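You operate a simulated robot arm through the tools that you are given. There is no shell and no other tool. Be economical: measure what you need, move in short steps, check, and stop when the job is done.

Carry out the task below with a simulated robot arm. There is one attempt and no reset: what you move stays moved.

Task
Put things in order on the top of the small-parts bench. At the end: the yellow spacer from the top of the small-parts bench stands where the blue spacer stood; the blue spacer from the top of the small-parts bench stands where the grey steel clip stood; the grey steel clip stands where the black dabber stood; the black dabber is on the grey yellow-ended plate; whatever was shut is shut again. Leave all else as you found it, and nothing knocked over.

It is judged by the outcome, as a careful person would: the job done as asked, and still so three seconds after it is handed in. It fails if anything else is knocked over, pushed out of place, dropped, spilled or broken.

Robot
A 6-joint arm with a two-finger parallel gripper, fixed in place. Base frame: the origin is at the foot of the arm, x ahead of it, y to its left, z up; the work surface is at about z = 0. Units: m, rad, N and s.
With the tool pointing down near the work surface it reaches from about 0.14 to 0.58 m from the base axis. Its first joint turns from -1.152 to 1.152 rad. Payload 2.1 kg.
The tool frame sits at the grasp point between the pads (the TCP): z along the fingers, y along the line on which they close. The tips reach 0.03 m beyond it. The gripper opens to 0.094 m. The fingers are 0.028 m wide and 0.01 m thick; the gripper's body (0.05 by 0.096 m) begins 0.055 m behind the TCP.
Orientation is told as [roll, pitch, yaw] about the base's x, y, z axes, in that order, counted from this pose: with the fingers straight down and closing along the base's y, the tool's x points along the base's -x, its y along +y and its z along -z.

Tools
- The arm moves only by the tool servo_tool. Its argument "plan" is a list of rows, each an object (a shift or turn left out is 0, a gripper value left out holds the last) with "dp": the shift along the tool's x, y, z in m, a list of three; "angular": the turn, a rotation vector about the tool's x, y, z in rad, a list of three; "fingers": the finger opening in m, from 0 to 0.094. In form: [{"dp": [dx, dy, dz], "angular": [wx, wy, wz], "fingers": fingers}, ...]. A call has 1 to 10 rows; each row is the pose to reach, as a shift and turn from the pose commanded when the call began, along the tool's axes at that moment. Each row takes 0.2 s and may step no farther than 0.05 m and 0.15 rad from the row before; otherwise, or with a gripper value out of range, the whole call is refused. A pose out of reach is approached as far as the arm can. The call stops where the force on the tool passes 40 N (or 10 N more than at its start, if that is more) or the arm is blocked; 0.2 s more then pass. The fingers move at their own pace (about 0.072 m/s each) and stop on an object; they squeeze with about 28 N. The grip force told is the motor's: it shows also when the fingers shut on nothing. Time passes only in rows, and 0.2 s behind the last, so rows that repeat a pose let the fingers close. The reply holds the time, the measured pose of the TCP, the force on the tool along the base axes, the opening and the grip force, in the units named above and with some noise.
- Cameras (640 x 400 px; columns grow to the right, rows downward): "scene" is fixed at [0.0585, -0.3767, 0.5013]; the picture's right is [0.74, -0.68, 0.00], its down [-0.38, -0.41, -0.83] and it looks along [0.56, 0.61, -0.56] (base axes); focal length 268 px, centre (320, 200). "wrist" rides on the gripper at [0.076, 0.014, -0.102] in the tool frame; the picture's right is [-0.18, 0.98, 0.00], its down [-0.75, -0.14, -0.64] and it looks along [-0.63, -0.12, 0.77] (tool axes); focal length 243 px, centre (320, 200). There is no depth. A picture from a camera that has moved, and an enlarged one, comes with that camera's place and axes in the base frame and with its lens. The place of the scene camera against the robot may be out by one fixed shift of up to 0.025 m in any direction.
- camera(camera): a new picture of that camera. No time passes.
- zoom(camera, box): a new picture of the part [left, top, right, bottom] of that camera's present view, enlarged. No time passes.
- job_done(): hands the job in; it is judged then, once.

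Go step by step. Nothing tells you positions but the pictures and the camera data: compare them with the known pose of the tool, close in by small moves and look again before you grip or let go. The budget is 120 turns and 76 pictures, counting those below and the enlarged ones. Unless the task says otherwise, let go and move clear before handing in, and close with one line.

The tools are called after "Request:" by a JSON object that holds its "api" and its "payload". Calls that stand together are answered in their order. servo_tool: Moves the arm, as the interface text tells. Its arguments: {"type":"object","properties":{"plan":{"type":"array"}},"required":["plan"]} The other tools are called the same way: camera (camera) takes a picture; zoom (camera, box) takes an enlarged picture of a part of a camera's view; job_done () hands the job in.

At the start:

```text
clock: 0.0
tcp_pos: [0.2793, -0.069, 0.3453]
tool_rot: [-0.001, 0.0, -0.001]
ft_force: [1.2, -0.4, -0.3]
gripper_width: 0.0941
finger_force: 0.1
```

scene: 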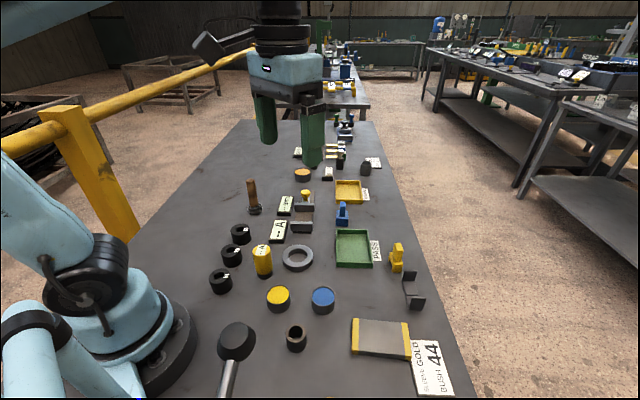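
wrist: 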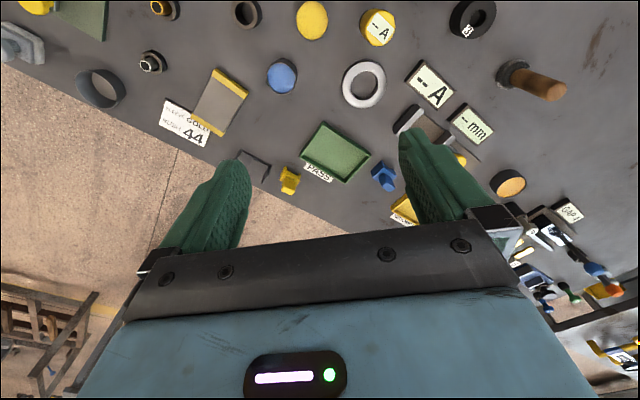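

I see a bench with yellow and blue disc spacers, a grey plate with yellow ends, a clip and perhaps a dabber. I'll enlarge the scene to identify each of them.

Request:
{"api": "zoom", "payload": {"camera": "scene", "box": [200, 220, 460, 400]}}

Request:
{"api": "zoom", "payload": {"camera": "scene", "box": [220, 120, 420, 260]}}

Request:
{"api": "zoom", "payload": {"camera": "wrist", "box": [60, 0, 380, 200]}}

Request:
{"api": "zoom", "payload": {"camera": "wrist", "box": [340, 0, 640, 320]}}

```text
2.22 times, centred on (330, 310) of scene
camera zoom: at [0.0585, -0.3767, 0.5013], right [0.74, -0.68, 0.0], down [-0.38, -0.41, -0.83], along [0.56, 0.61, -0.56], focal length 596 px, centre (298, -44)
```

zoom: 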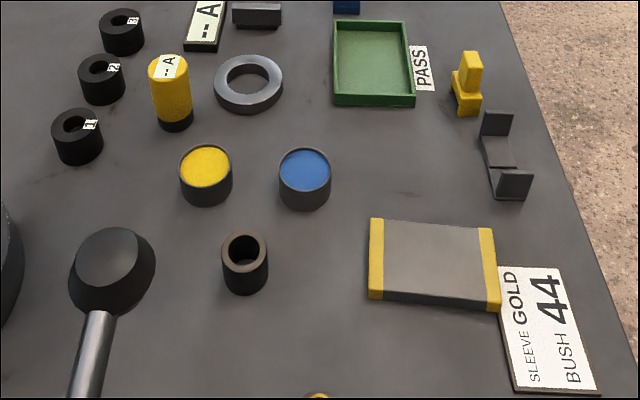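

```text
2.86 times, centred on (320, 190) of scene
camera zoom: at [0.0585, -0.3767, 0.5013], right [0.74, -0.68, 0.0], down [-0.38, -0.41, -0.83], along [0.56, 0.61, -0.56], focal length 767 px, centre (320, 229)
```

zoom: 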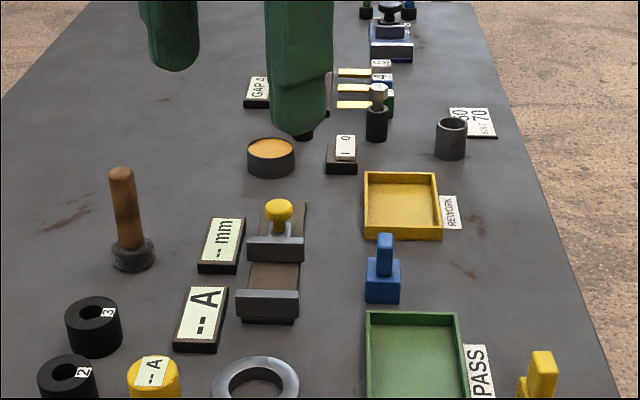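

```text
2.00 times, centred on (220, 100) of wrist
camera zoom: at [0.2024, -0.0548, 0.4482], right [0.18, 0.98, 0.0], down [0.75, -0.14, 0.64], along [0.63, -0.12, -0.77], focal length 485 px, centre (520, 400)
```

zoom: 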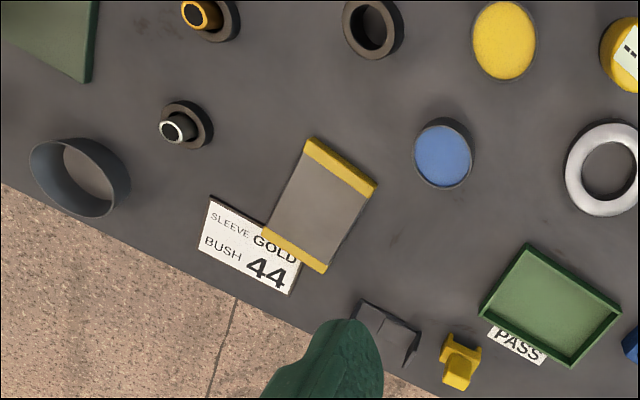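

```text
1.25 times, centred on (490, 160) of wrist
camera zoom: at [0.2024, -0.0548, 0.4482], right [0.18, 0.98, 0.0], down [0.75, -0.14, 0.64], along [0.63, -0.12, -0.77], focal length 303 px, centre (108, 250)
```

zoom: 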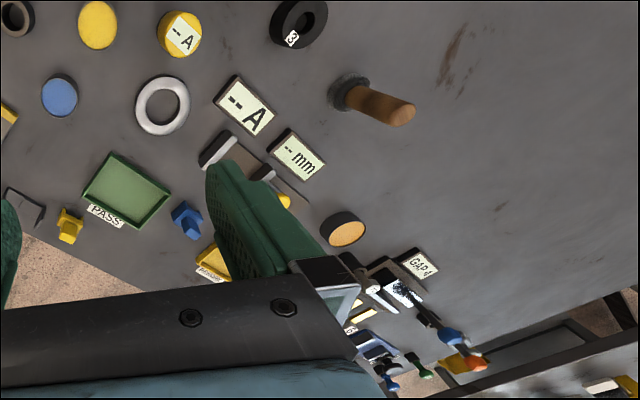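

I take the grey-rimmed yellow and blue discs as candidate spacers, the U bracket near the edge as the clip, and the black rod-handled thing as a candidate dabber. I'll move back to look at the region near the base.

Request:
{"api": "servo_tool", "payload": {"plan": [{"dp": [0.04, -0.02, 0]}, {"dp": [0.08, -0.04, 0]}, {"dp": [0.1, -0.06, 0]}]}}

Request:
{"api": "camera", "payload": {"camera": "wrist"}}

Request:
{"api": "camera", "payload": {"camera": "scene"}}

```text
clock: 0.8
tcp_pos: [0.1779, -0.1292, 0.3438]
tool_rot: [0.0, -0.001, 0.001]
ft_force: [-0.3, 0.6, -0.2]
gripper_width: 0.0939
finger_force: 0.0
```

```text
69 pictures are left
camera wrist: at [0.1023, -0.1147, 0.4473], right [0.18, 0.98, 0.0], down [0.75, -0.14, 0.64], along [0.63, -0.12, -0.77], focal length 243 px, centre (320, 200)
```

wrist: 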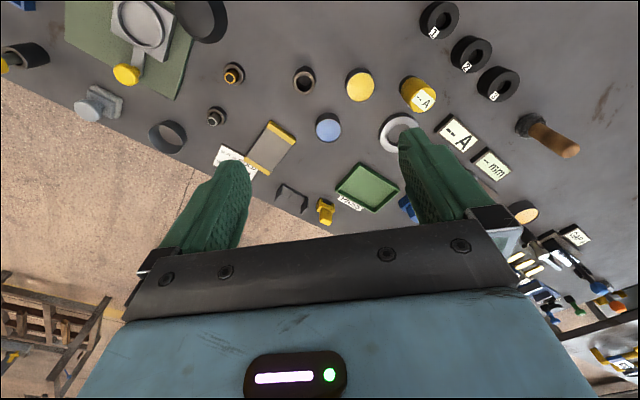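

```text
68 pictures are left
```

scene: 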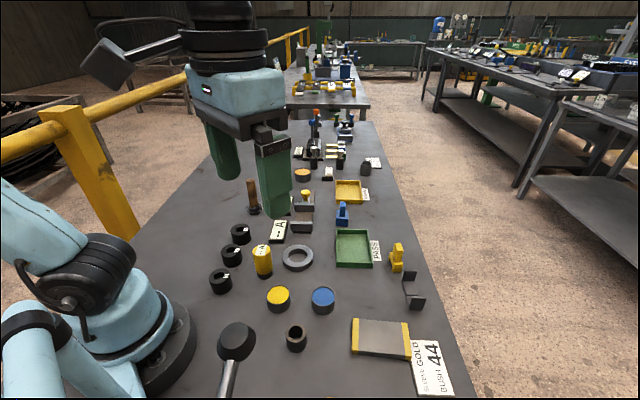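

The black disc at the lower left turns out to be raised, a magnifier on a stand, so the wood-handled piece with the black foot is the likely dabber. I'll look closer.

Request:
{"api": "zoom", "payload": {"camera": "wrist", "box": [200, 50, 420, 240]}}

Request:
{"api": "zoom", "payload": {"camera": "wrist", "box": [360, 0, 640, 200]}}

Request:
{"api": "zoom", "payload": {"camera": "scene", "box": [280, 100, 400, 180]}}

Request:
{"api": "zoom", "payload": {"camera": "wrist", "box": [0, 0, 240, 180]}}

```text
2.11 times, centred on (310, 145) of wrist
camera zoom: at [0.1023, -0.1147, 0.4473], right [0.18, 0.98, 0.0], down [0.75, -0.14, 0.64], along [0.63, -0.12, -0.77], focal length 511 px, centre (341, 316)
```

zoom: 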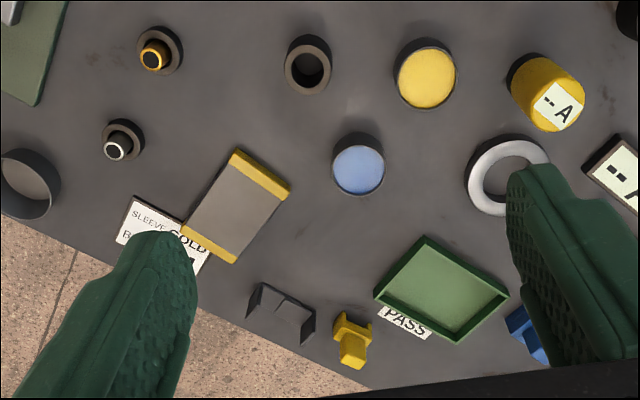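

```text
2.00 times, centred on (500, 100) of wrist
camera zoom: at [0.1023, -0.1147, 0.4473], right [0.18, 0.98, 0.0], down [0.75, -0.14, 0.64], along [0.63, -0.12, -0.77], focal length 485 px, centre (-40, 400)
```

zoom: 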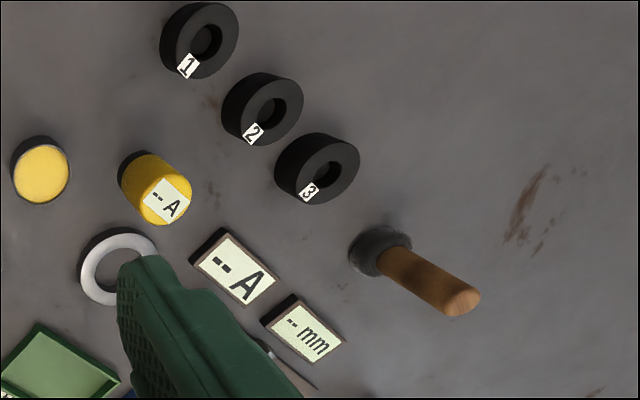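

```text
5.00 times, centred on (340, 140) of scene
camera zoom: at [0.0585, -0.3767, 0.5013], right [0.74, -0.68, 0.0], down [-0.38, -0.41, -0.83], along [0.56, 0.61, -0.56], focal length 1342 px, centre (220, 500)
```

zoom: 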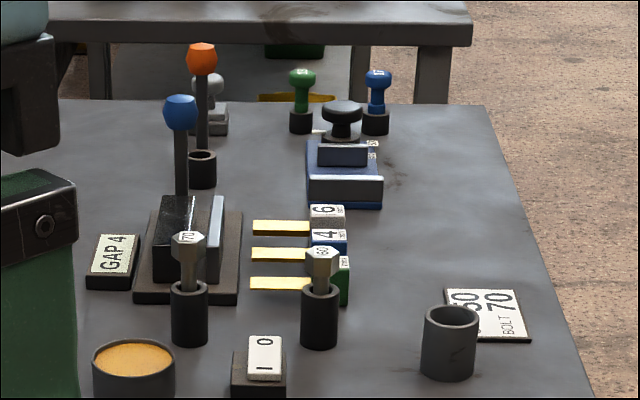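

```text
2.22 times, centred on (120, 90) of wrist
camera zoom: at [0.1023, -0.1147, 0.4473], right [0.18, 0.98, 0.0], down [0.75, -0.14, 0.64], along [0.63, -0.12, -0.77], focal length 539 px, centre (764, 444)
```

zoom: 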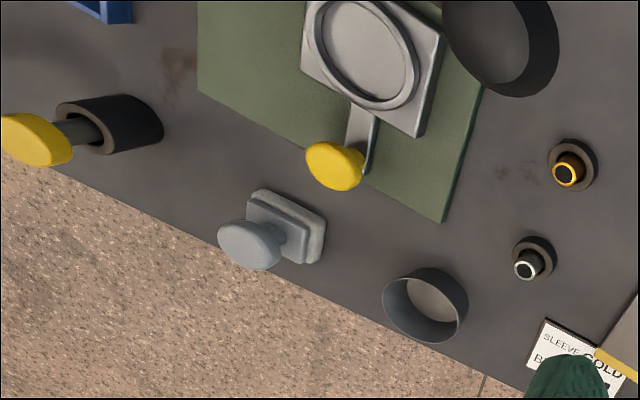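

Next I'll descend a bit for closer views of the discs, blocks and clip.

Request:
{"api": "servo_tool", "payload": {"plan": [{"dp": [-0.02, 0.04, 0.03]}, {"dp": [-0.04, 0.07, 0.06]}, {"dp": [-0.06, 0.1, 0.09]}, {"dp": [-0.07, 0.13, 0.11]}]}}

Request:
{"api": "camera", "payload": {"camera": "wrist"}}

Request:
{"api": "zoom", "payload": {"camera": "scene", "box": [320, 190, 440, 310]}}

Request:
{"api": "zoom", "payload": {"camera": "scene", "box": [240, 260, 350, 360]}}

```text
refused: row 1 steps farther than a row can; nothing moved
```

```text
63 pictures are left
camera wrist: at [0.1023, -0.1147, 0.4473], right [0.18, 0.98, 0.0], down [0.75, -0.14, 0.64], along [0.63, -0.12, -0.77], focal length 243 px, centre (320, 200)
```

wrist: 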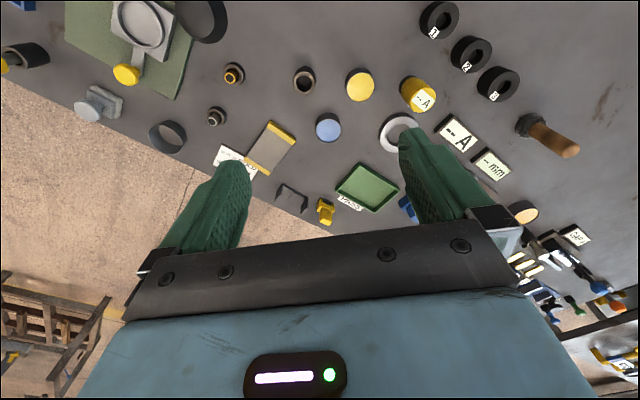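

```text
3.33 times, centred on (380, 250) of scene
camera zoom: at [0.0585, -0.3767, 0.5013], right [0.74, -0.68, 0.0], down [-0.38, -0.41, -0.83], along [0.56, 0.61, -0.56], focal length 895 px, centre (120, 33)
```

zoom: 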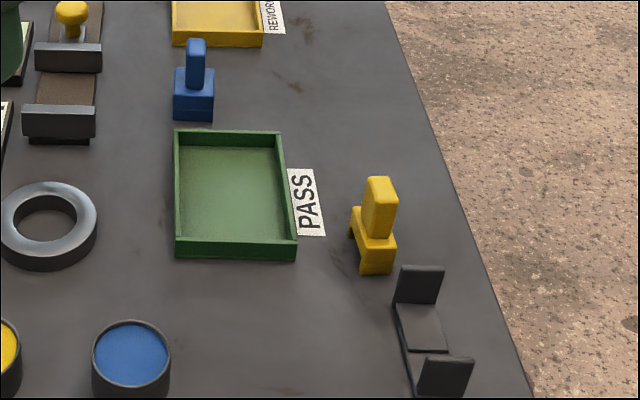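

```text
4.00 times, centred on (295, 310) of scene
camera zoom: at [0.0585, -0.3767, 0.5013], right [0.74, -0.68, 0.0], down [-0.38, -0.41, -0.83], along [0.56, 0.61, -0.56], focal length 1074 px, centre (420, -240)
```

zoom: 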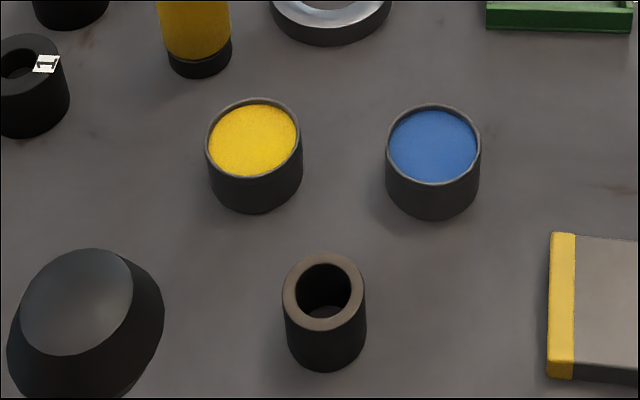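

The "discs" are cups filled with colour, so the spacers are the yellow and blue tabbed blocks. The dabber is the upright with a black foot, at about (0.35, 0.23) and about 0.11 tall. I'll move near it.

Request:
{"api": "servo_tool", "payload": {"plan": [{"dp": [-0.012, 0.04, 0.01]}, {"dp": [-0.024, 0.08, 0.02]}, {"dp": [-0.036, 0.12, 0.03]}, {"dp": [-0.048, 0.16, 0.04]}, {"dp": [-0.06, 0.2, 0.05]}, {"dp": [-0.072, 0.24, 0.06]}, {"dp": [-0.084, 0.28, 0.07]}, {"dp": [-0.096, 0.32, 0.08]}, {"dp": [-0.11, 0.34, 0.1]}]}}

Request:
{"api": "camera", "payload": {"camera": "wrist"}}

Request:
{"api": "camera", "payload": {"camera": "scene"}}

```text
clock: 2.8
tcp_pos: [0.2892, 0.2106, 0.2435]
tool_rot: [-0.001, 0.001, -0.002]
ft_force: [-0.9, 0.6, -0.4]
gripper_width: 0.0942
finger_force: 0.0
```

```text
60 pictures are left
camera wrist: at [0.2121, 0.2258, 0.3478], right [0.19, 0.98, 0.0], down [0.75, -0.14, 0.64], along [0.63, -0.12, -0.77], focal length 243 px, centre (320, 200)
```

wrist: 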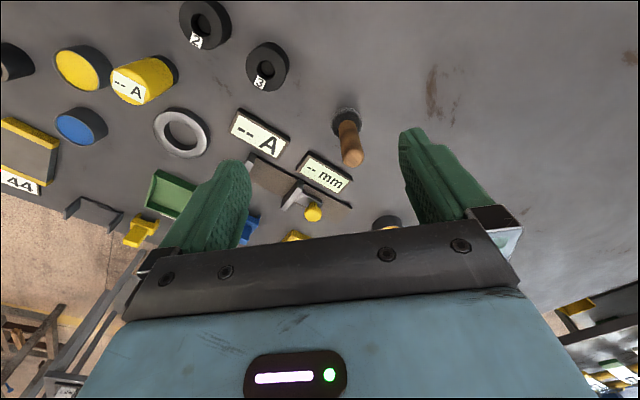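

```text
59 pictures are left
```

scene: 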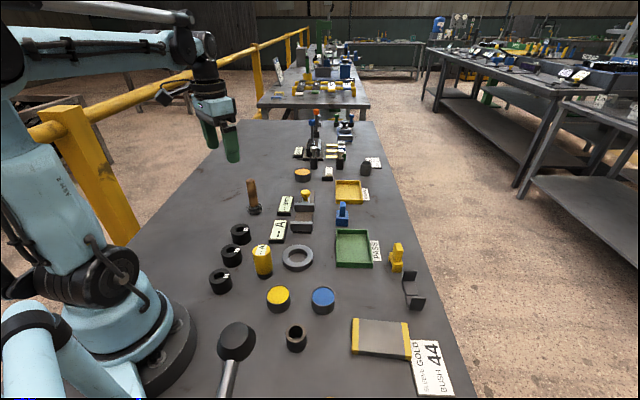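

The dabber stands at about (0.353, 0.236). I'll move over it, then lower around the handle.

Request:
{"api": "servo_tool", "payload": {"plan": [{"dp": [-0.03, 0.012, 0.02]}, {"dp": [-0.064, 0.025, 0.04]}, {"dp": [-0.064, 0.025, 0.08]}]}}

Request:
{"api": "camera", "payload": {"camera": "wrist"}}

Request:
{"api": "zoom", "payload": {"camera": "scene", "box": [200, 120, 360, 220]}}

```text
clock: 3.6
tcp_pos: [0.3521, 0.2349, 0.164]
tool_rot: [0.001, 0.001, -0.002]
ft_force: [-0.8, 0.1, -0.2]
gripper_width: 0.0937
finger_force: 0.0
```

```text
58 pictures are left
camera wrist: at [0.2766, 0.2497, 0.2673], right [0.18, 0.98, 0.0], down [0.75, -0.14, 0.64], along [0.63, -0.12, -0.77], focal length 243 px, centre (320, 200)
```

wrist: 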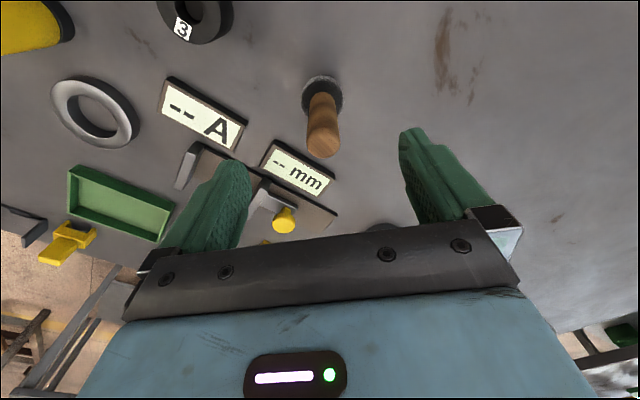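

```text
4.00 times, centred on (280, 170) of scene
camera zoom: at [0.0585, -0.3767, 0.5013], right [0.74, -0.68, 0.0], down [-0.38, -0.41, -0.83], along [0.56, 0.61, -0.56], focal length 1074 px, centre (480, 320)
```

zoom: 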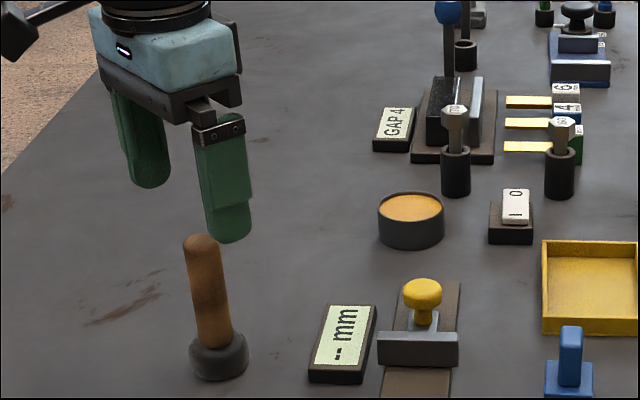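

Alignment is good, with the handle centred at (0.3535, 0.237) and its top at about 0.12. I'll lower to z ≈ 0.088 and close.

Request:
{"api": "servo_tool", "payload": {"plan": [{"dp": [-0.0015, 0.002, 0.04]}, {"dp": [-0.0015, 0.002, 0.076]}, {"dp": [-0.0015, 0.002, 0.076], "fingers": 0.01}, {"dp": [-0.0015, 0.002, 0.076], "fingers": 0.01}, {"dp": [-0.0015, 0.002, 0.076], "fingers": 0.01}, {"dp": [-0.0015, 0.002, 0.076], "fingers": 0.01}]}}

Request:
{"api": "zoom", "payload": {"camera": "scene", "box": [200, 120, 360, 220]}}

```text
clock: 5.0
tcp_pos: [0.3553, 0.2376, 0.0891]
tool_rot: [0.002, 0.0, -0.001]
ft_force: [-0.1, 0.7, -0.1]
gripper_width: 0.0239
finger_force: 27.7
```

```text
4.00 times, centred on (280, 170) of scene
camera zoom: at [0.0585, -0.3767, 0.5013], right [0.74, -0.68, 0.0], down [-0.38, -0.41, -0.83], along [0.56, 0.61, -0.56], focal length 1074 px, centre (480, 320)
```

zoom: 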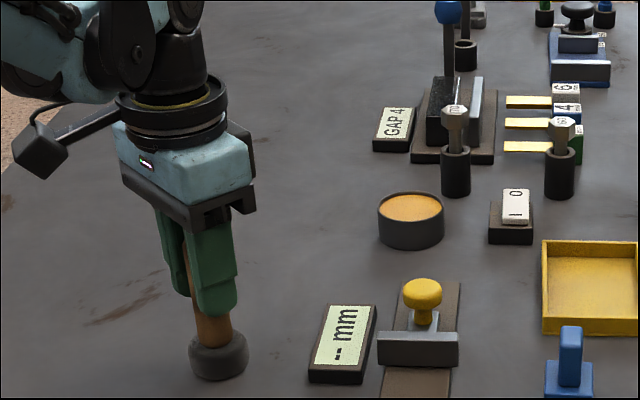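

The dabber is gripped (its spot is 0.354, 0.2375), and the plate centre is at about (0.311, -0.255). I'll lift and carry it high toward the plate.

Request:
{"api": "servo_tool", "payload": {"plan": [{"dp": [0, 0, -0.03]}, {"dp": [0, 0, -0.07]}, {"dp": [0, 0, -0.11]}, {"dp": [0, 0, -0.15]}, {"dp": [0.004, -0.04, -0.16]}, {"dp": [0.008, -0.085, -0.16]}, {"dp": [0.012, -0.13, -0.16]}, {"dp": [0.016, -0.175, -0.16]}, {"dp": [0.02, -0.22, -0.16]}, {"dp": [0.024, -0.265, -0.16]}]}}

Request:
{"api": "servo_tool", "payload": {"plan": [{"dp": [0.006, -0.04, 0]}, {"dp": [0.012, -0.08, 0]}, {"dp": [0.018, -0.12, 0]}, {"dp": [0.02, -0.16, 0]}, {"dp": [0.02, -0.19, 0]}, {"dp": [0.02, -0.19, 0]}]}}

Request:
{"api": "camera", "payload": {"camera": "wrist"}}

Request:
{"api": "camera", "payload": {"camera": "scene"}}

```text
clock: 7.2
tcp_pos: [0.3298, -0.0273, 0.2482]
tool_rot: [-0.001, 0.0, -0.001]
ft_force: [0.0, -0.5, -1.3]
gripper_width: 0.0239
finger_force: 28.0
```

```text
clock: 8.6
tcp_pos: [0.3117, -0.218, 0.2503]
tool_rot: [0.001, 0.002, 0.0]
ft_force: [-0.3, 0.6, -0.6]
gripper_width: 0.0241
finger_force: 27.9
```

```text
55 pictures are left
camera wrist: at [0.2351, -0.2036, 0.3526], right [0.18, 0.98, 0.0], down [0.75, -0.14, 0.64], along [0.63, -0.12, -0.77], focal length 243 px, centre (320, 200)
```

wrist: 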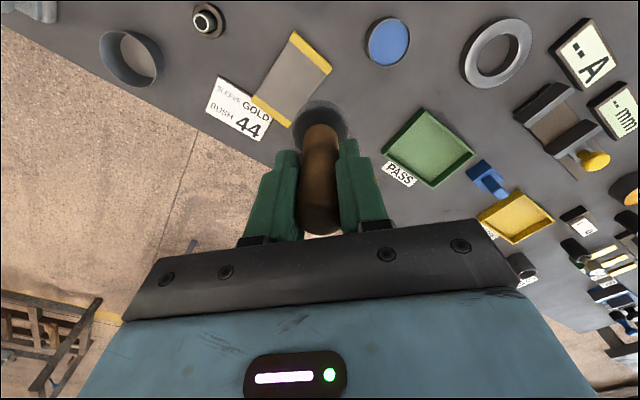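

```text
54 pictures are left
```

scene: 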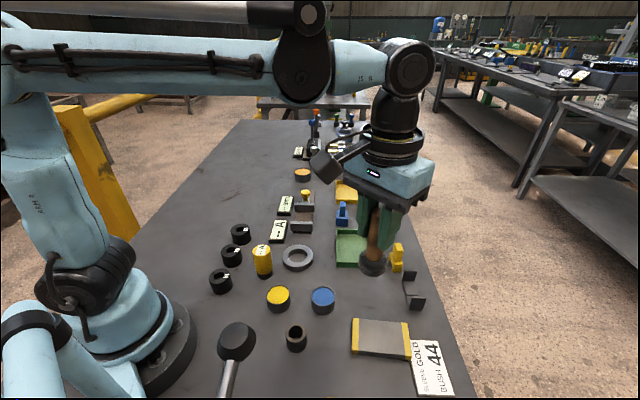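

The plate centre measures at about (0.312, -0.257), 0.06 × 0.10 in size. I'll move above it and go down partway, then look.

Request:
{"api": "servo_tool", "payload": {"plan": [{"dp": [0, -0.02, 0]}, {"dp": [0, -0.039, 0]}, {"dp": [0, -0.039, 0.04]}, {"dp": [0, -0.039, 0.08]}, {"dp": [0, -0.039, 0.115]}, {"dp": [0, -0.039, 0.115]}]}}

Request:
{"api": "camera", "payload": {"camera": "wrist"}}

Request:
{"api": "zoom", "payload": {"camera": "scene", "box": [310, 260, 450, 380]}}

```text
clock: 10.0
tcp_pos: [0.311, -0.2564, 0.1336]
tool_rot: [0.0, 0.001, 0.001]
ft_force: [0.2, 0.3, -0.1]
gripper_width: 0.0242
finger_force: 27.7
```

```text
53 pictures are left
camera wrist: at [0.2347, -0.242, 0.2367], right [0.18, 0.98, 0.0], down [0.75, -0.14, 0.64], along [0.63, -0.12, -0.77], focal length 243 px, centre (320, 200)
```

wrist: 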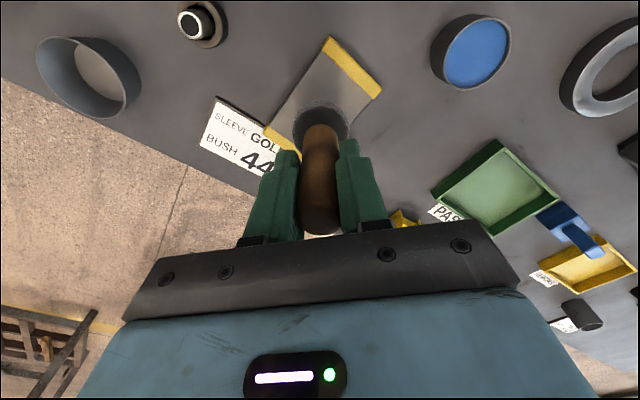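

```text
3.33 times, centred on (380, 320) of scene
camera zoom: at [0.0585, -0.3767, 0.5013], right [0.74, -0.68, 0.0], down [-0.38, -0.41, -0.83], along [0.56, 0.61, -0.56], focal length 895 px, centre (120, -200)
```

zoom: 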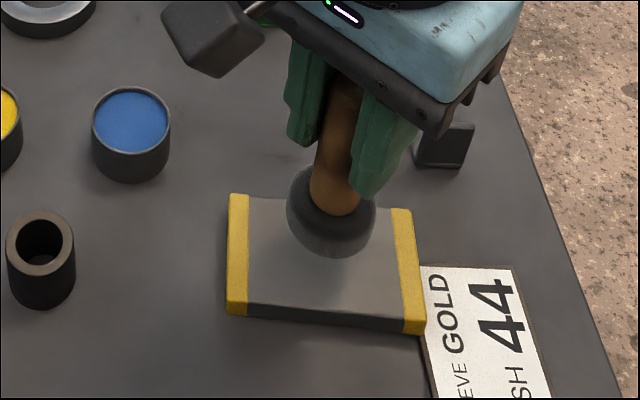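

It looks centred over the plate. I'll lower in small steps and watch the force.

Request:
{"api": "servo_tool", "payload": {"plan": [{"dp": [-0.001, 0, 0.01]}, {"dp": [-0.001, 0, 0.02]}, {"dp": [-0.001, 0, 0.026]}, {"dp": [-0.001, 0, 0.028]}]}}

Request:
{"api": "zoom", "payload": {"camera": "scene", "box": [310, 260, 450, 380]}}

```text
clock: 11.0
tcp_pos: [0.3116, -0.2574, 0.1064]
tool_rot: [0.0, 0.0, 0.001]
ft_force: [0.5, -0.5, -0.9]
gripper_width: 0.0242
finger_force: 28.1
```

```text
3.33 times, centred on (380, 320) of scene
camera zoom: at [0.0585, -0.3767, 0.5013], right [0.74, -0.68, 0.0], down [-0.38, -0.41, -0.83], along [0.56, 0.61, -0.56], focal length 895 px, centre (120, -200)
```

zoom: 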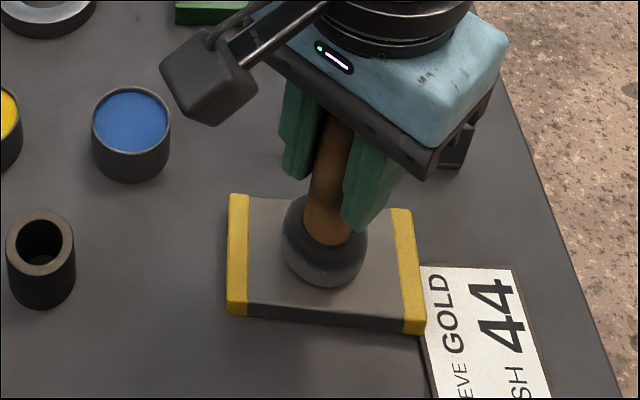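

Request:
{"api": "servo_tool", "payload": {"plan": [{"dp": [0, 0, 0.002]}, {"dp": [0, 0, 0.002]}]}}

Request:
{"api": "servo_tool", "payload": {"plan": [{"dp": [0, 0, 0.002]}, {"dp": [0, 0, 0.002]}]}}

Request:
{"api": "servo_tool", "payload": {"plan": [{"dp": [0, 0, 0.0015]}, {"dp": [0, 0, 0.0015]}]}}

```text
clock: 11.6
tcp_pos: [0.3118, -0.256, 0.1037]
tool_rot: [0.0, 0.0, 0.0]
ft_force: [-2.4, 3.3, 32.0]
gripper_width: 0.0242
finger_force: 28.1
```

```text
clock: 12.2
tcp_pos: [0.3112, -0.2568, 0.102]
tool_rot: [0.0, 0.001, 0.0]
ft_force: [-2.9, 5.5, 31.9]
gripper_width: 0.0241
finger_force: 28.3
```

```text
clock: 12.8
tcp_pos: [0.3118, -0.257, 0.1005]
tool_rot: [0.001, -0.001, 0.0]
ft_force: [0.1, 6.5, 31.4]
gripper_width: 0.0238
finger_force: 27.9
```

Contact came at about z 0.104, so the dabber rests on the plate. I'll open and retreat upward.

Request:
{"api": "servo_tool", "payload": {"plan": [{"dp": [0, 0, -0.002]}, {"dp": [0, 0, -0.002], "fingers": 0.07}, {"dp": [0, 0, -0.002], "fingers": 0.07}, {"dp": [0, 0, -0.002], "fingers": 0.07}, {"dp": [0, 0, -0.04], "fingers": 0.07}, {"dp": [0, 0, -0.08], "fingers": 0.07}, {"dp": [0, 0, -0.12], "fingers": 0.094}]}}

Request:
{"api": "camera", "payload": {"camera": "wrist"}}

Request:
{"api": "zoom", "payload": {"camera": "scene", "box": [310, 190, 450, 380]}}

```text
clock: 14.4
tcp_pos: [0.3104, -0.2565, 0.2205]
tool_rot: [-0.001, 0.0, 0.0]
ft_force: [-0.1, 0.1, 0.9]
gripper_width: 0.0941
finger_force: 0.1
```

```text
50 pictures are left
camera wrist: at [0.2339, -0.2417, 0.3241], right [0.18, 0.98, 0.0], down [0.75, -0.14, 0.64], along [0.63, -0.12, -0.77], focal length 243 px, centre (320, 200)
```

wrist: 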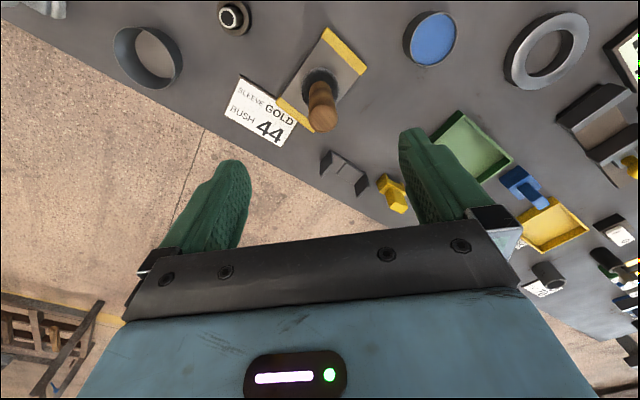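

```text
2.11 times, centred on (380, 285) of scene
camera zoom: at [0.0585, -0.3767, 0.5013], right [0.74, -0.68, 0.0], down [-0.38, -0.41, -0.83], along [0.56, 0.61, -0.56], focal length 565 px, centre (194, 21)
```

zoom: 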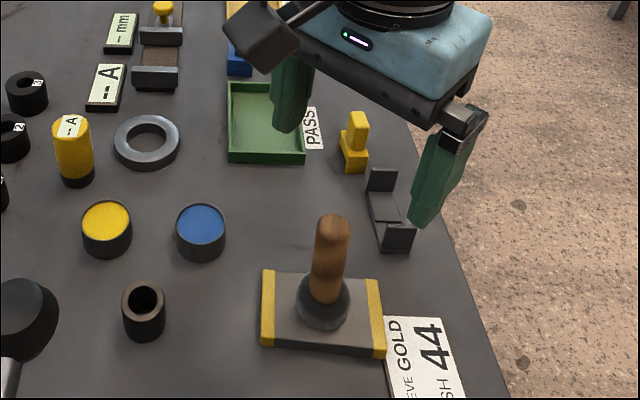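

The dabber is standing on the plate. Next is the clip at about (0.44, -0.243), so I'll move closer to view it.

Request:
{"api": "servo_tool", "payload": {"plan": [{"dp": [-0.04, 0.005, 0]}, {"dp": [-0.08, 0.01, 0]}, {"dp": [-0.1, 0.01, 0.01]}]}}

Request:
{"api": "camera", "payload": {"camera": "wrist"}}

Request:
{"api": "zoom", "payload": {"camera": "wrist", "box": [240, 60, 480, 210]}}

```text
clock: 15.2
tcp_pos: [0.4113, -0.2468, 0.2112]
tool_rot: [0.001, 0.001, 0.0]
ft_force: [0.1, 0.0, 0.1]
gripper_width: 0.094
finger_force: 0.1
```

```text
48 pictures are left
camera wrist: at [0.3342, -0.2319, 0.314], right [0.18, 0.98, 0.0], down [0.75, -0.14, 0.64], along [0.63, -0.12, -0.77], focal length 243 px, centre (320, 200)
```

wrist: 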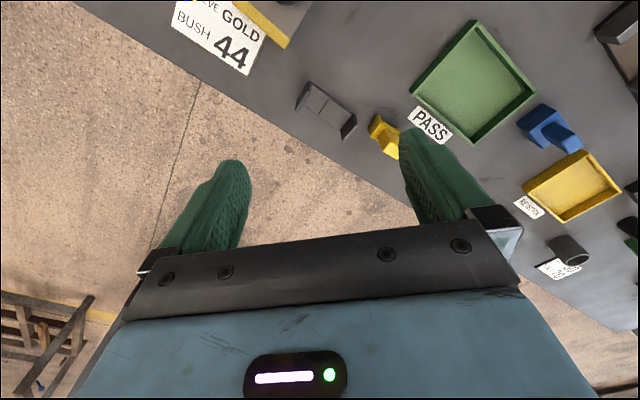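

```text
2.67 times, centred on (360, 135) of wrist
camera zoom: at [0.3342, -0.2319, 0.314], right [0.18, 0.98, 0.0], down [0.75, -0.14, 0.64], along [0.63, -0.12, -0.77], focal length 647 px, centre (213, 373)
```

zoom: 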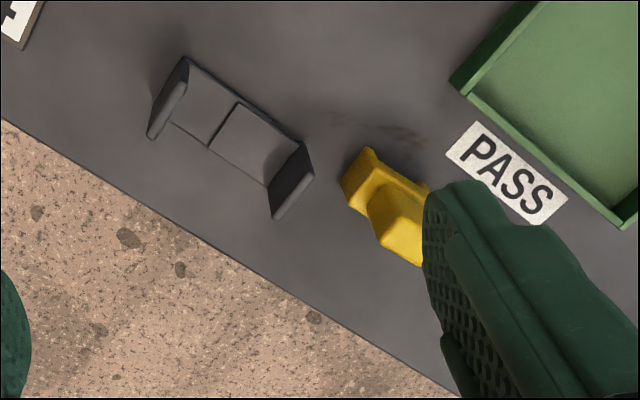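

The clip is a U about 0.067 × 0.028, with tabs 0.04 tall. Its centre is at about (0.4425, -0.245) and its long axis lies at 45°. I'll rotate the tool to close along that axis and narrow the fingers to 0.08 to clear the yellow spacer.

Request:
{"api": "servo_tool", "payload": {"plan": [{"dp": [-0.006, 0, 0.0], "angular": [0, 0, 0.13], "fingers": 0.08}, {"dp": [-0.012, 0.0, 0.0], "angular": [0, 0, 0.26], "fingers": 0.08}, {"dp": [-0.018, 0.001, 0.01], "angular": [0, 0, 0.39], "fingers": 0.08}, {"dp": [-0.024, 0.001, 0.02], "angular": [0, 0, 0.52], "fingers": 0.08}, {"dp": [-0.03, 0.002, 0.03], "angular": [0, 0, 0.65], "fingers": 0.08}, {"dp": [-0.031, 0.002, 0.05], "angular": [0, 0, 0.785], "fingers": 0.08}, {"dp": [-0.031, 0.002, 0.07], "angular": [0, 0, 0.785], "fingers": 0.08}]}}

Request:
{"api": "camera", "payload": {"camera": "wrist"}}

Request:
{"api": "zoom", "payload": {"camera": "scene", "box": [350, 200, 450, 320]}}

```text
clock: 16.8
tcp_pos: [0.443, -0.2428, 0.1401]
tool_rot: [0.0, 0.002, -0.789]
ft_force: [0.5, -0.3, 0.4]
gripper_width: 0.0802
finger_force: 0.1
```

```text
46 pictures are left
camera wrist: at [0.3982, -0.1794, 0.244], right [0.83, 0.56, 0.0], down [0.43, -0.63, 0.64], along [0.36, -0.53, -0.77], focal length 243 px, centre (320, 200)
```

wrist: 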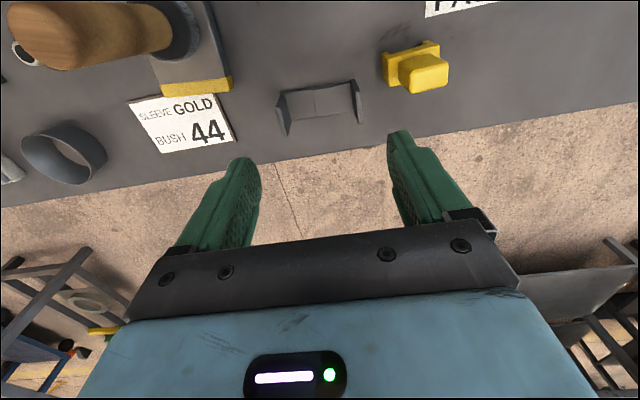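

```text
3.33 times, centred on (400, 260) of scene
camera zoom: at [0.0585, -0.3767, 0.5013], right [0.74, -0.68, 0.0], down [-0.38, -0.41, -0.83], along [0.56, 0.61, -0.56], focal length 895 px, centre (53, 0)
```

zoom: 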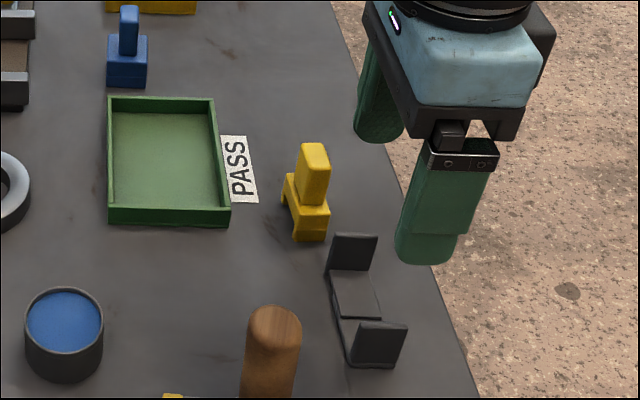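

Request:
{"api": "zoom", "payload": {"camera": "wrist", "box": [250, 20, 490, 170]}}

```text
2.67 times, centred on (370, 95) of wrist
camera zoom: at [0.3982, -0.1794, 0.244], right [0.83, 0.56, 0.0], down [0.43, -0.63, 0.64], along [0.36, -0.53, -0.77], focal length 647 px, centre (187, 480)
```

zoom: 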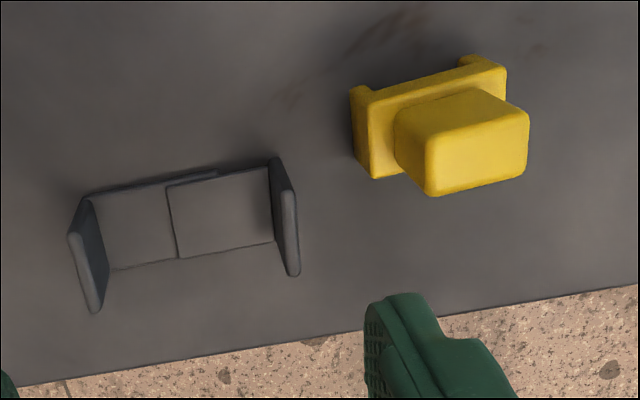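

The clip centre refines to (0.4406, -0.2445). I'll shift 3 mm along the tool and go down in two stages.

Request:
{"api": "servo_tool", "payload": {"plan": [{"dp": [0.0005, -0.0025, 0.03]}, {"dp": [0.0005, -0.0025, 0.06]}, {"dp": [0.0005, -0.0025, 0.06]}]}}

Request:
{"api": "zoom", "payload": {"camera": "scene", "box": [350, 200, 450, 320]}}

Request:
{"api": "zoom", "payload": {"camera": "wrist", "box": [200, 20, 500, 220]}}

```text
clock: 17.6
tcp_pos: [0.4408, -0.2464, 0.0805]
tool_rot: [0.0, 0.001, -0.784]
ft_force: [-0.4, 0.2, -1.2]
gripper_width: 0.0798
finger_force: 0.1
```

```text
3.33 times, centred on (400, 260) of scene
camera zoom: at [0.0585, -0.3767, 0.5013], right [0.74, -0.68, 0.0], down [-0.38, -0.41, -0.83], along [0.56, 0.61, -0.56], focal length 895 px, centre (53, 0)
```

zoom: 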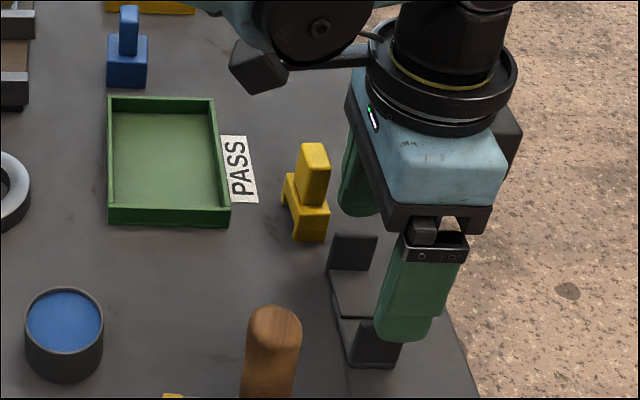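

```text
2.00 times, centred on (350, 120) of wrist
camera zoom: at [0.3963, -0.1822, 0.1836], right [0.83, 0.56, 0.0], down [0.43, -0.63, 0.64], along [0.36, -0.53, -0.77], focal length 485 px, centre (260, 360)
```

zoom: 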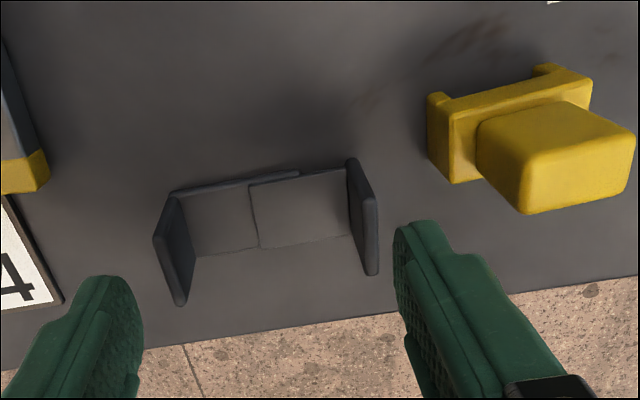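

It is centred. I'll lower to z ≈ 0.038 and close on the tabs.

Request:
{"api": "servo_tool", "payload": {"plan": [{"dp": [0, 0.0005, 0.02]}, {"dp": [0, 0.0005, 0.042]}, {"dp": [0, 0.0005, 0.042]}, {"dp": [0, 0.0005, 0.042], "fingers": 0.055}, {"dp": [0, 0.0005, 0.042], "fingers": 0.055}, {"dp": [0, 0.0005, 0.042], "fingers": 0.055}]}}

Request:
{"api": "zoom", "payload": {"camera": "scene", "box": [350, 200, 450, 320]}}

Request:
{"api": "zoom", "payload": {"camera": "wrist", "box": [200, 20, 500, 220]}}

```text
clock: 19.0
tcp_pos: [0.4424, -0.2453, 0.0384]
tool_rot: [0.0, -0.001, -0.786]
ft_force: [0.5, 0.0, -0.6]
gripper_width: 0.056
finger_force: 24.6
```

```text
3.33 times, centred on (400, 260) of scene
camera zoom: at [0.0585, -0.3767, 0.5013], right [0.74, -0.68, 0.0], down [-0.38, -0.41, -0.83], along [0.56, 0.61, -0.56], focal length 895 px, centre (53, 0)
```

zoom: 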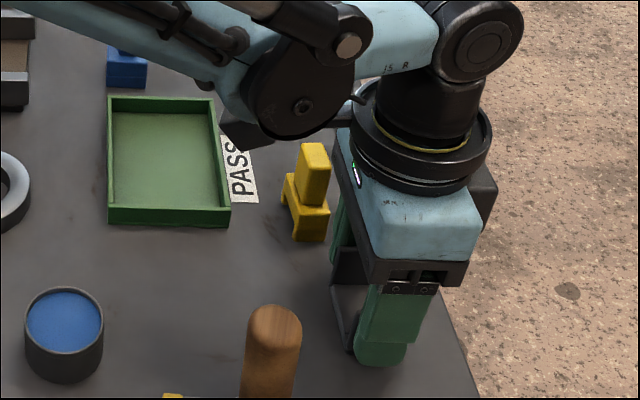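

```text
2.00 times, centred on (350, 120) of wrist
camera zoom: at [0.3969, -0.1813, 0.1417], right [0.83, 0.56, 0.0], down [0.43, -0.63, 0.64], along [0.36, -0.53, -0.77], focal length 485 px, centre (260, 360)
```

zoom: 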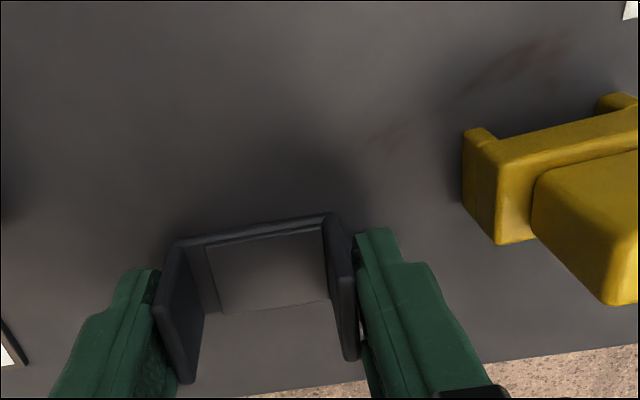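

The clip telescopes: the two halves slid together to 0.056. I'll test whether it springs back by easing the fingers open a little.

Request:
{"api": "servo_tool", "payload": {"plan": [{"fingers": 0.061}, {"fingers": 0.061}, {"fingers": 0.061}]}}

Request:
{"api": "zoom", "payload": {"camera": "wrist", "box": [200, 20, 500, 220]}}

```text
clock: 19.8
tcp_pos: [0.4414, -0.245, 0.0373]
tool_rot: [0.0, -0.001, -0.785]
ft_force: [-0.1, 0.2, -0.3]
gripper_width: 0.061
finger_force: 0.0
```

```text
2.00 times, centred on (350, 120) of wrist
camera zoom: at [0.397, -0.1813, 0.1417], right [0.83, 0.56, 0.0], down [0.43, -0.63, 0.64], along [0.36, -0.53, -0.77], focal length 485 px, centre (260, 360)
```

zoom: 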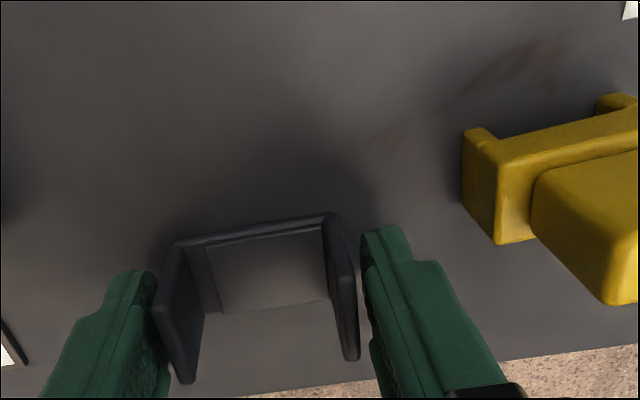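

It holds its compressed length and has no spring, so I'll carry it gripped from the outside and spread it back to 0.067 at the destination. Gripping and lifting now.

Request:
{"api": "servo_tool", "payload": {"plan": [{"fingers": 0.05}, {"fingers": 0.05}, {"fingers": 0.05}, {"fingers": 0.05, "dp": [0, 0, -0.02]}, {"fingers": 0.05, "dp": [0, 0, -0.05]}]}}

Request:
{"api": "camera", "payload": {"camera": "wrist"}}

```text
clock: 21.0
tcp_pos: [0.4407, -0.2454, 0.09]
tool_rot: [-0.001, -0.001, -0.785]
ft_force: [0.1, -0.1, 1.2]
gripper_width: 0.05
finger_force: 0.0
```

```text
38 pictures are left
camera wrist: at [0.3966, -0.1814, 0.1919], right [0.83, 0.56, 0.0], down [0.43, -0.63, 0.64], along [0.36, -0.53, -0.77], focal length 243 px, centre (320, 200)
```

wrist: 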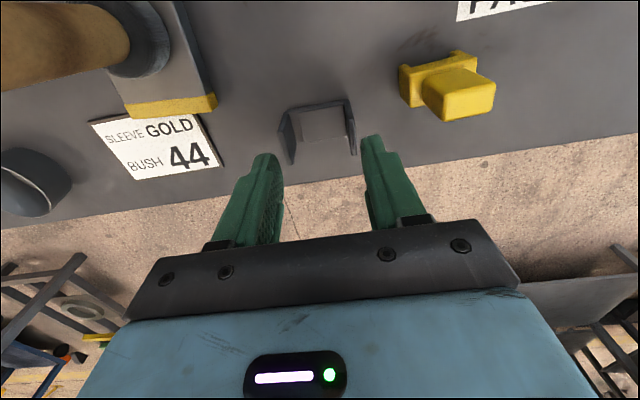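

The fingers reached 0.05 with no resistance and the clip stayed on the bench, so it just slides. I'll instead grip one tab across its 0.028 width, which doesn't load the slide, by rotating 90°.

Request:
{"api": "servo_tool", "payload": {"plan": [{"dp": [0, 0, -0.03], "fingers": 0.06}, {"dp": [0, 0, -0.05], "angular": [0, 0, -0.14]}, {"dp": [0, 0, -0.05], "angular": [0, 0, -0.28]}, {"dp": [0, 0.01, -0.05], "angular": [0, 0, -0.42]}, {"dp": [0, 0.02, -0.05], "angular": [0, 0, -0.56]}, {"dp": [0, 0.0225, -0.05], "angular": [0, 0, -0.7]}, {"dp": [0, 0.0225, -0.05], "angular": [0, 0, -0.84]}, {"dp": [0, 0.0225, -0.05], "angular": [0, 0, -0.98]}, {"dp": [0, 0.0225, -0.05], "angular": [0, 0, -1.12]}, {"dp": [0, 0.0225, -0.05], "angular": [0, 0, -1.26]}]}}

Request:
{"api": "servo_tool", "payload": {"plan": [{"angular": [0, 0, -0.14]}, {"angular": [0, 0, -0.31]}]}}

Request:
{"api": "camera", "payload": {"camera": "wrist"}}

```text
clock: 23.2
tcp_pos: [0.4577, -0.2295, 0.1397]
tool_rot: [0.001, 0.002, 0.478]
ft_force: [0.8, 0.2, -0.3]
gripper_width: 0.0597
finger_force: 0.0
```

```text
refused: row 2 steps farther than a row can; nothing moved
```

```text
37 pictures are left
camera wrist: at [0.382, -0.2517, 0.2417], right [-0.29, 0.96, 0.0], down [0.73, 0.22, 0.64], along [0.62, 0.18, -0.77], focal length 243 px, centre (320, 200)
```

wrist: 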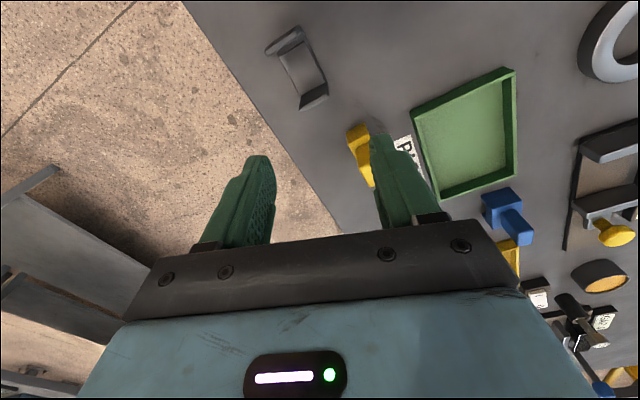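

I'll finish the rotation and look closely.

Request:
{"api": "servo_tool", "payload": {"plan": [{"angular": [0, 0, -0.14]}, {"angular": [0, 0, -0.28]}, {"angular": [0, 0, -0.31]}]}}

Request:
{"api": "zoom", "payload": {"camera": "wrist", "box": [200, 0, 440, 150]}}

```text
clock: 24.0
tcp_pos: [0.457, -0.2306, 0.1389]
tool_rot: [0.001, 0.0, 0.787]
ft_force: [1.1, -0.5, 0.7]
gripper_width: 0.0599
finger_force: 0.2
```

```text
2.67 times, centred on (320, 75) of wrist
camera zoom: at [0.3924, -0.2732, 0.2418], right [-0.57, 0.82, 0.0], down [0.63, 0.43, 0.64], along [0.53, 0.36, -0.77], focal length 647 px, centre (320, 533)
```

zoom: 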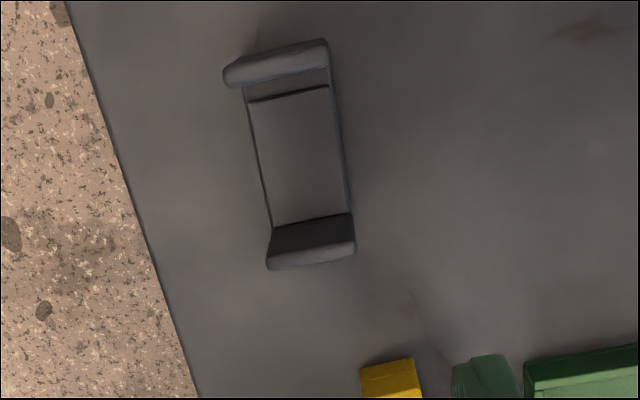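

The clip has shifted slightly along its axis, and its near-yellow tab is now at about (0.445, -0.240). I'll centre over that tab, lower partway and check.

Request:
{"api": "servo_tool", "payload": {"plan": [{"dp": [0.0148, 0.0016, 0.02]}, {"dp": [0.0148, 0.0016, 0.05]}, {"dp": [0.0148, 0.0016, 0.05]}]}}

Request:
{"api": "camera", "payload": {"camera": "wrist"}}

Request:
{"api": "zoom", "payload": {"camera": "scene", "box": [350, 200, 450, 320]}}

```text
clock: 24.8
tcp_pos: [0.4451, -0.2394, 0.0881]
tool_rot: [0.0, 0.001, 0.784]
ft_force: [-0.6, -0.2, 0.4]
gripper_width: 0.06
finger_force: 0.0
```

```text
35 pictures are left
camera wrist: at [0.3804, -0.2831, 0.1914], right [-0.56, 0.83, 0.0], down [0.63, 0.43, 0.64], along [0.53, 0.36, -0.77], focal length 243 px, centre (320, 200)
```

wrist: 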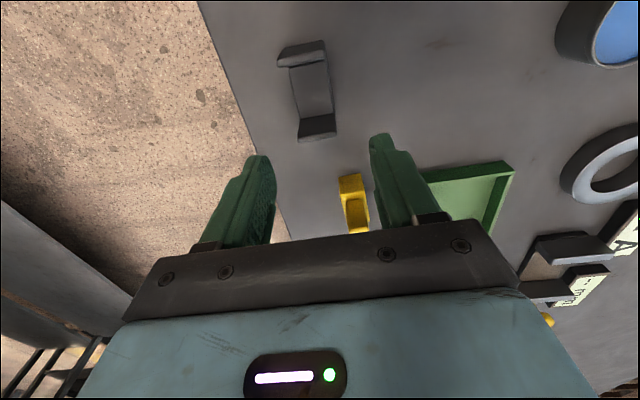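

```text
3.33 times, centred on (400, 260) of scene
camera zoom: at [0.0585, -0.3767, 0.5013], right [0.74, -0.68, 0.0], down [-0.38, -0.41, -0.83], along [0.56, 0.61, -0.56], focal length 895 px, centre (53, 0)
```

zoom: 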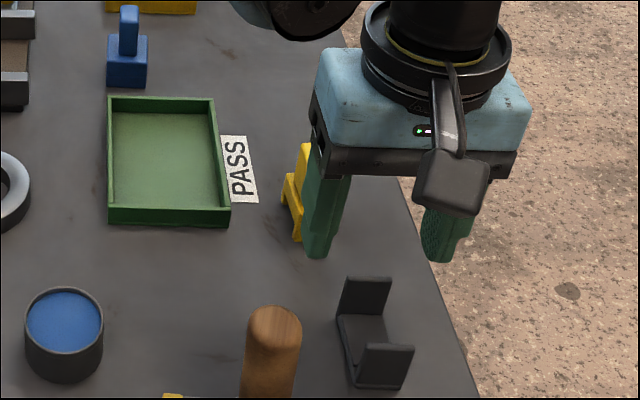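

The tab is about 4 mm back from the tool centre. I'll shift, lower to 0.036 and close across the tab width.

Request:
{"api": "servo_tool", "payload": {"plan": [{"dp": [0.004, 0, 0.02]}, {"dp": [0.004, 0, 0.053]}, {"dp": [0.004, 0, 0.053]}, {"dp": [0.004, 0, 0.053], "fingers": 0.015}, {"dp": [0.004, 0, 0.053], "fingers": 0.015}, {"dp": [0.004, 0, 0.053], "fingers": 0.015}, {"dp": [0.004, 0, 0.053], "fingers": 0.015}]}}

Request:
{"api": "camera", "payload": {"camera": "wrist"}}

```text
clock: 26.4
tcp_pos: [0.441, -0.2417, 0.0359]
tool_rot: [0.001, -0.001, 0.787]
ft_force: [-0.5, 0.0, -0.5]
gripper_width: 0.0275
finger_force: 28.3
```

```text
33 pictures are left
camera wrist: at [0.3765, -0.2853, 0.1393], right [-0.56, 0.83, 0.0], down [0.63, 0.43, 0.64], along [0.53, 0.36, -0.77], focal length 243 px, centre (320, 200)
```

wrist: 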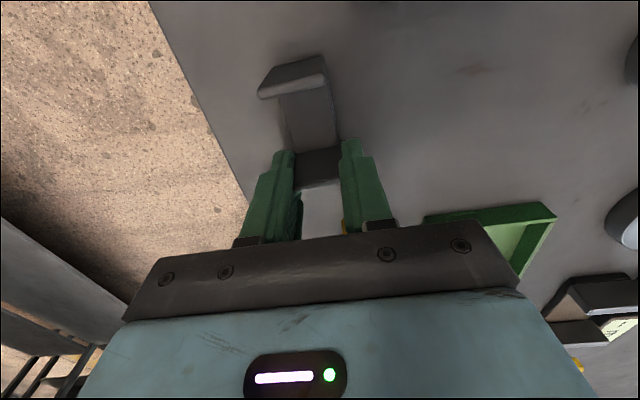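

The tab is held at 0.0275. I'll lift and check that the clip comes up whole.

Request:
{"api": "servo_tool", "payload": {"plan": [{"dp": [0, 0, -0.015]}, {"dp": [0, 0, -0.05]}, {"dp": [0, 0, -0.09]}, {"dp": [0, 0, -0.13]}, {"dp": [0, 0, -0.165]}]}}

Request:
{"api": "camera", "payload": {"camera": "scene"}}

```text
clock: 27.6
tcp_pos: [0.4414, -0.2425, 0.201]
tool_rot: [0.0, 0.0, 0.784]
ft_force: [1.1, 0.2, -1.5]
gripper_width: 0.0272
finger_force: 27.8
```

```text
32 pictures are left
```

scene: 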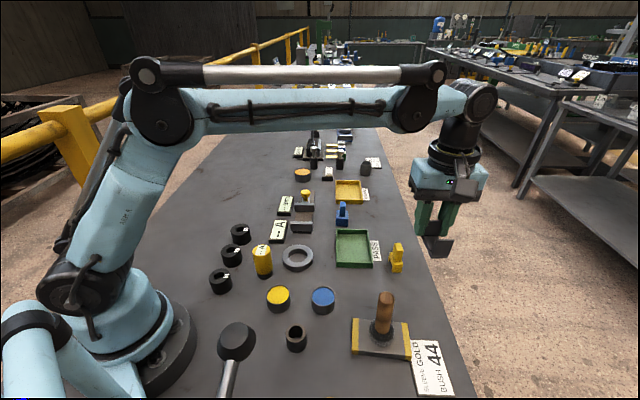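

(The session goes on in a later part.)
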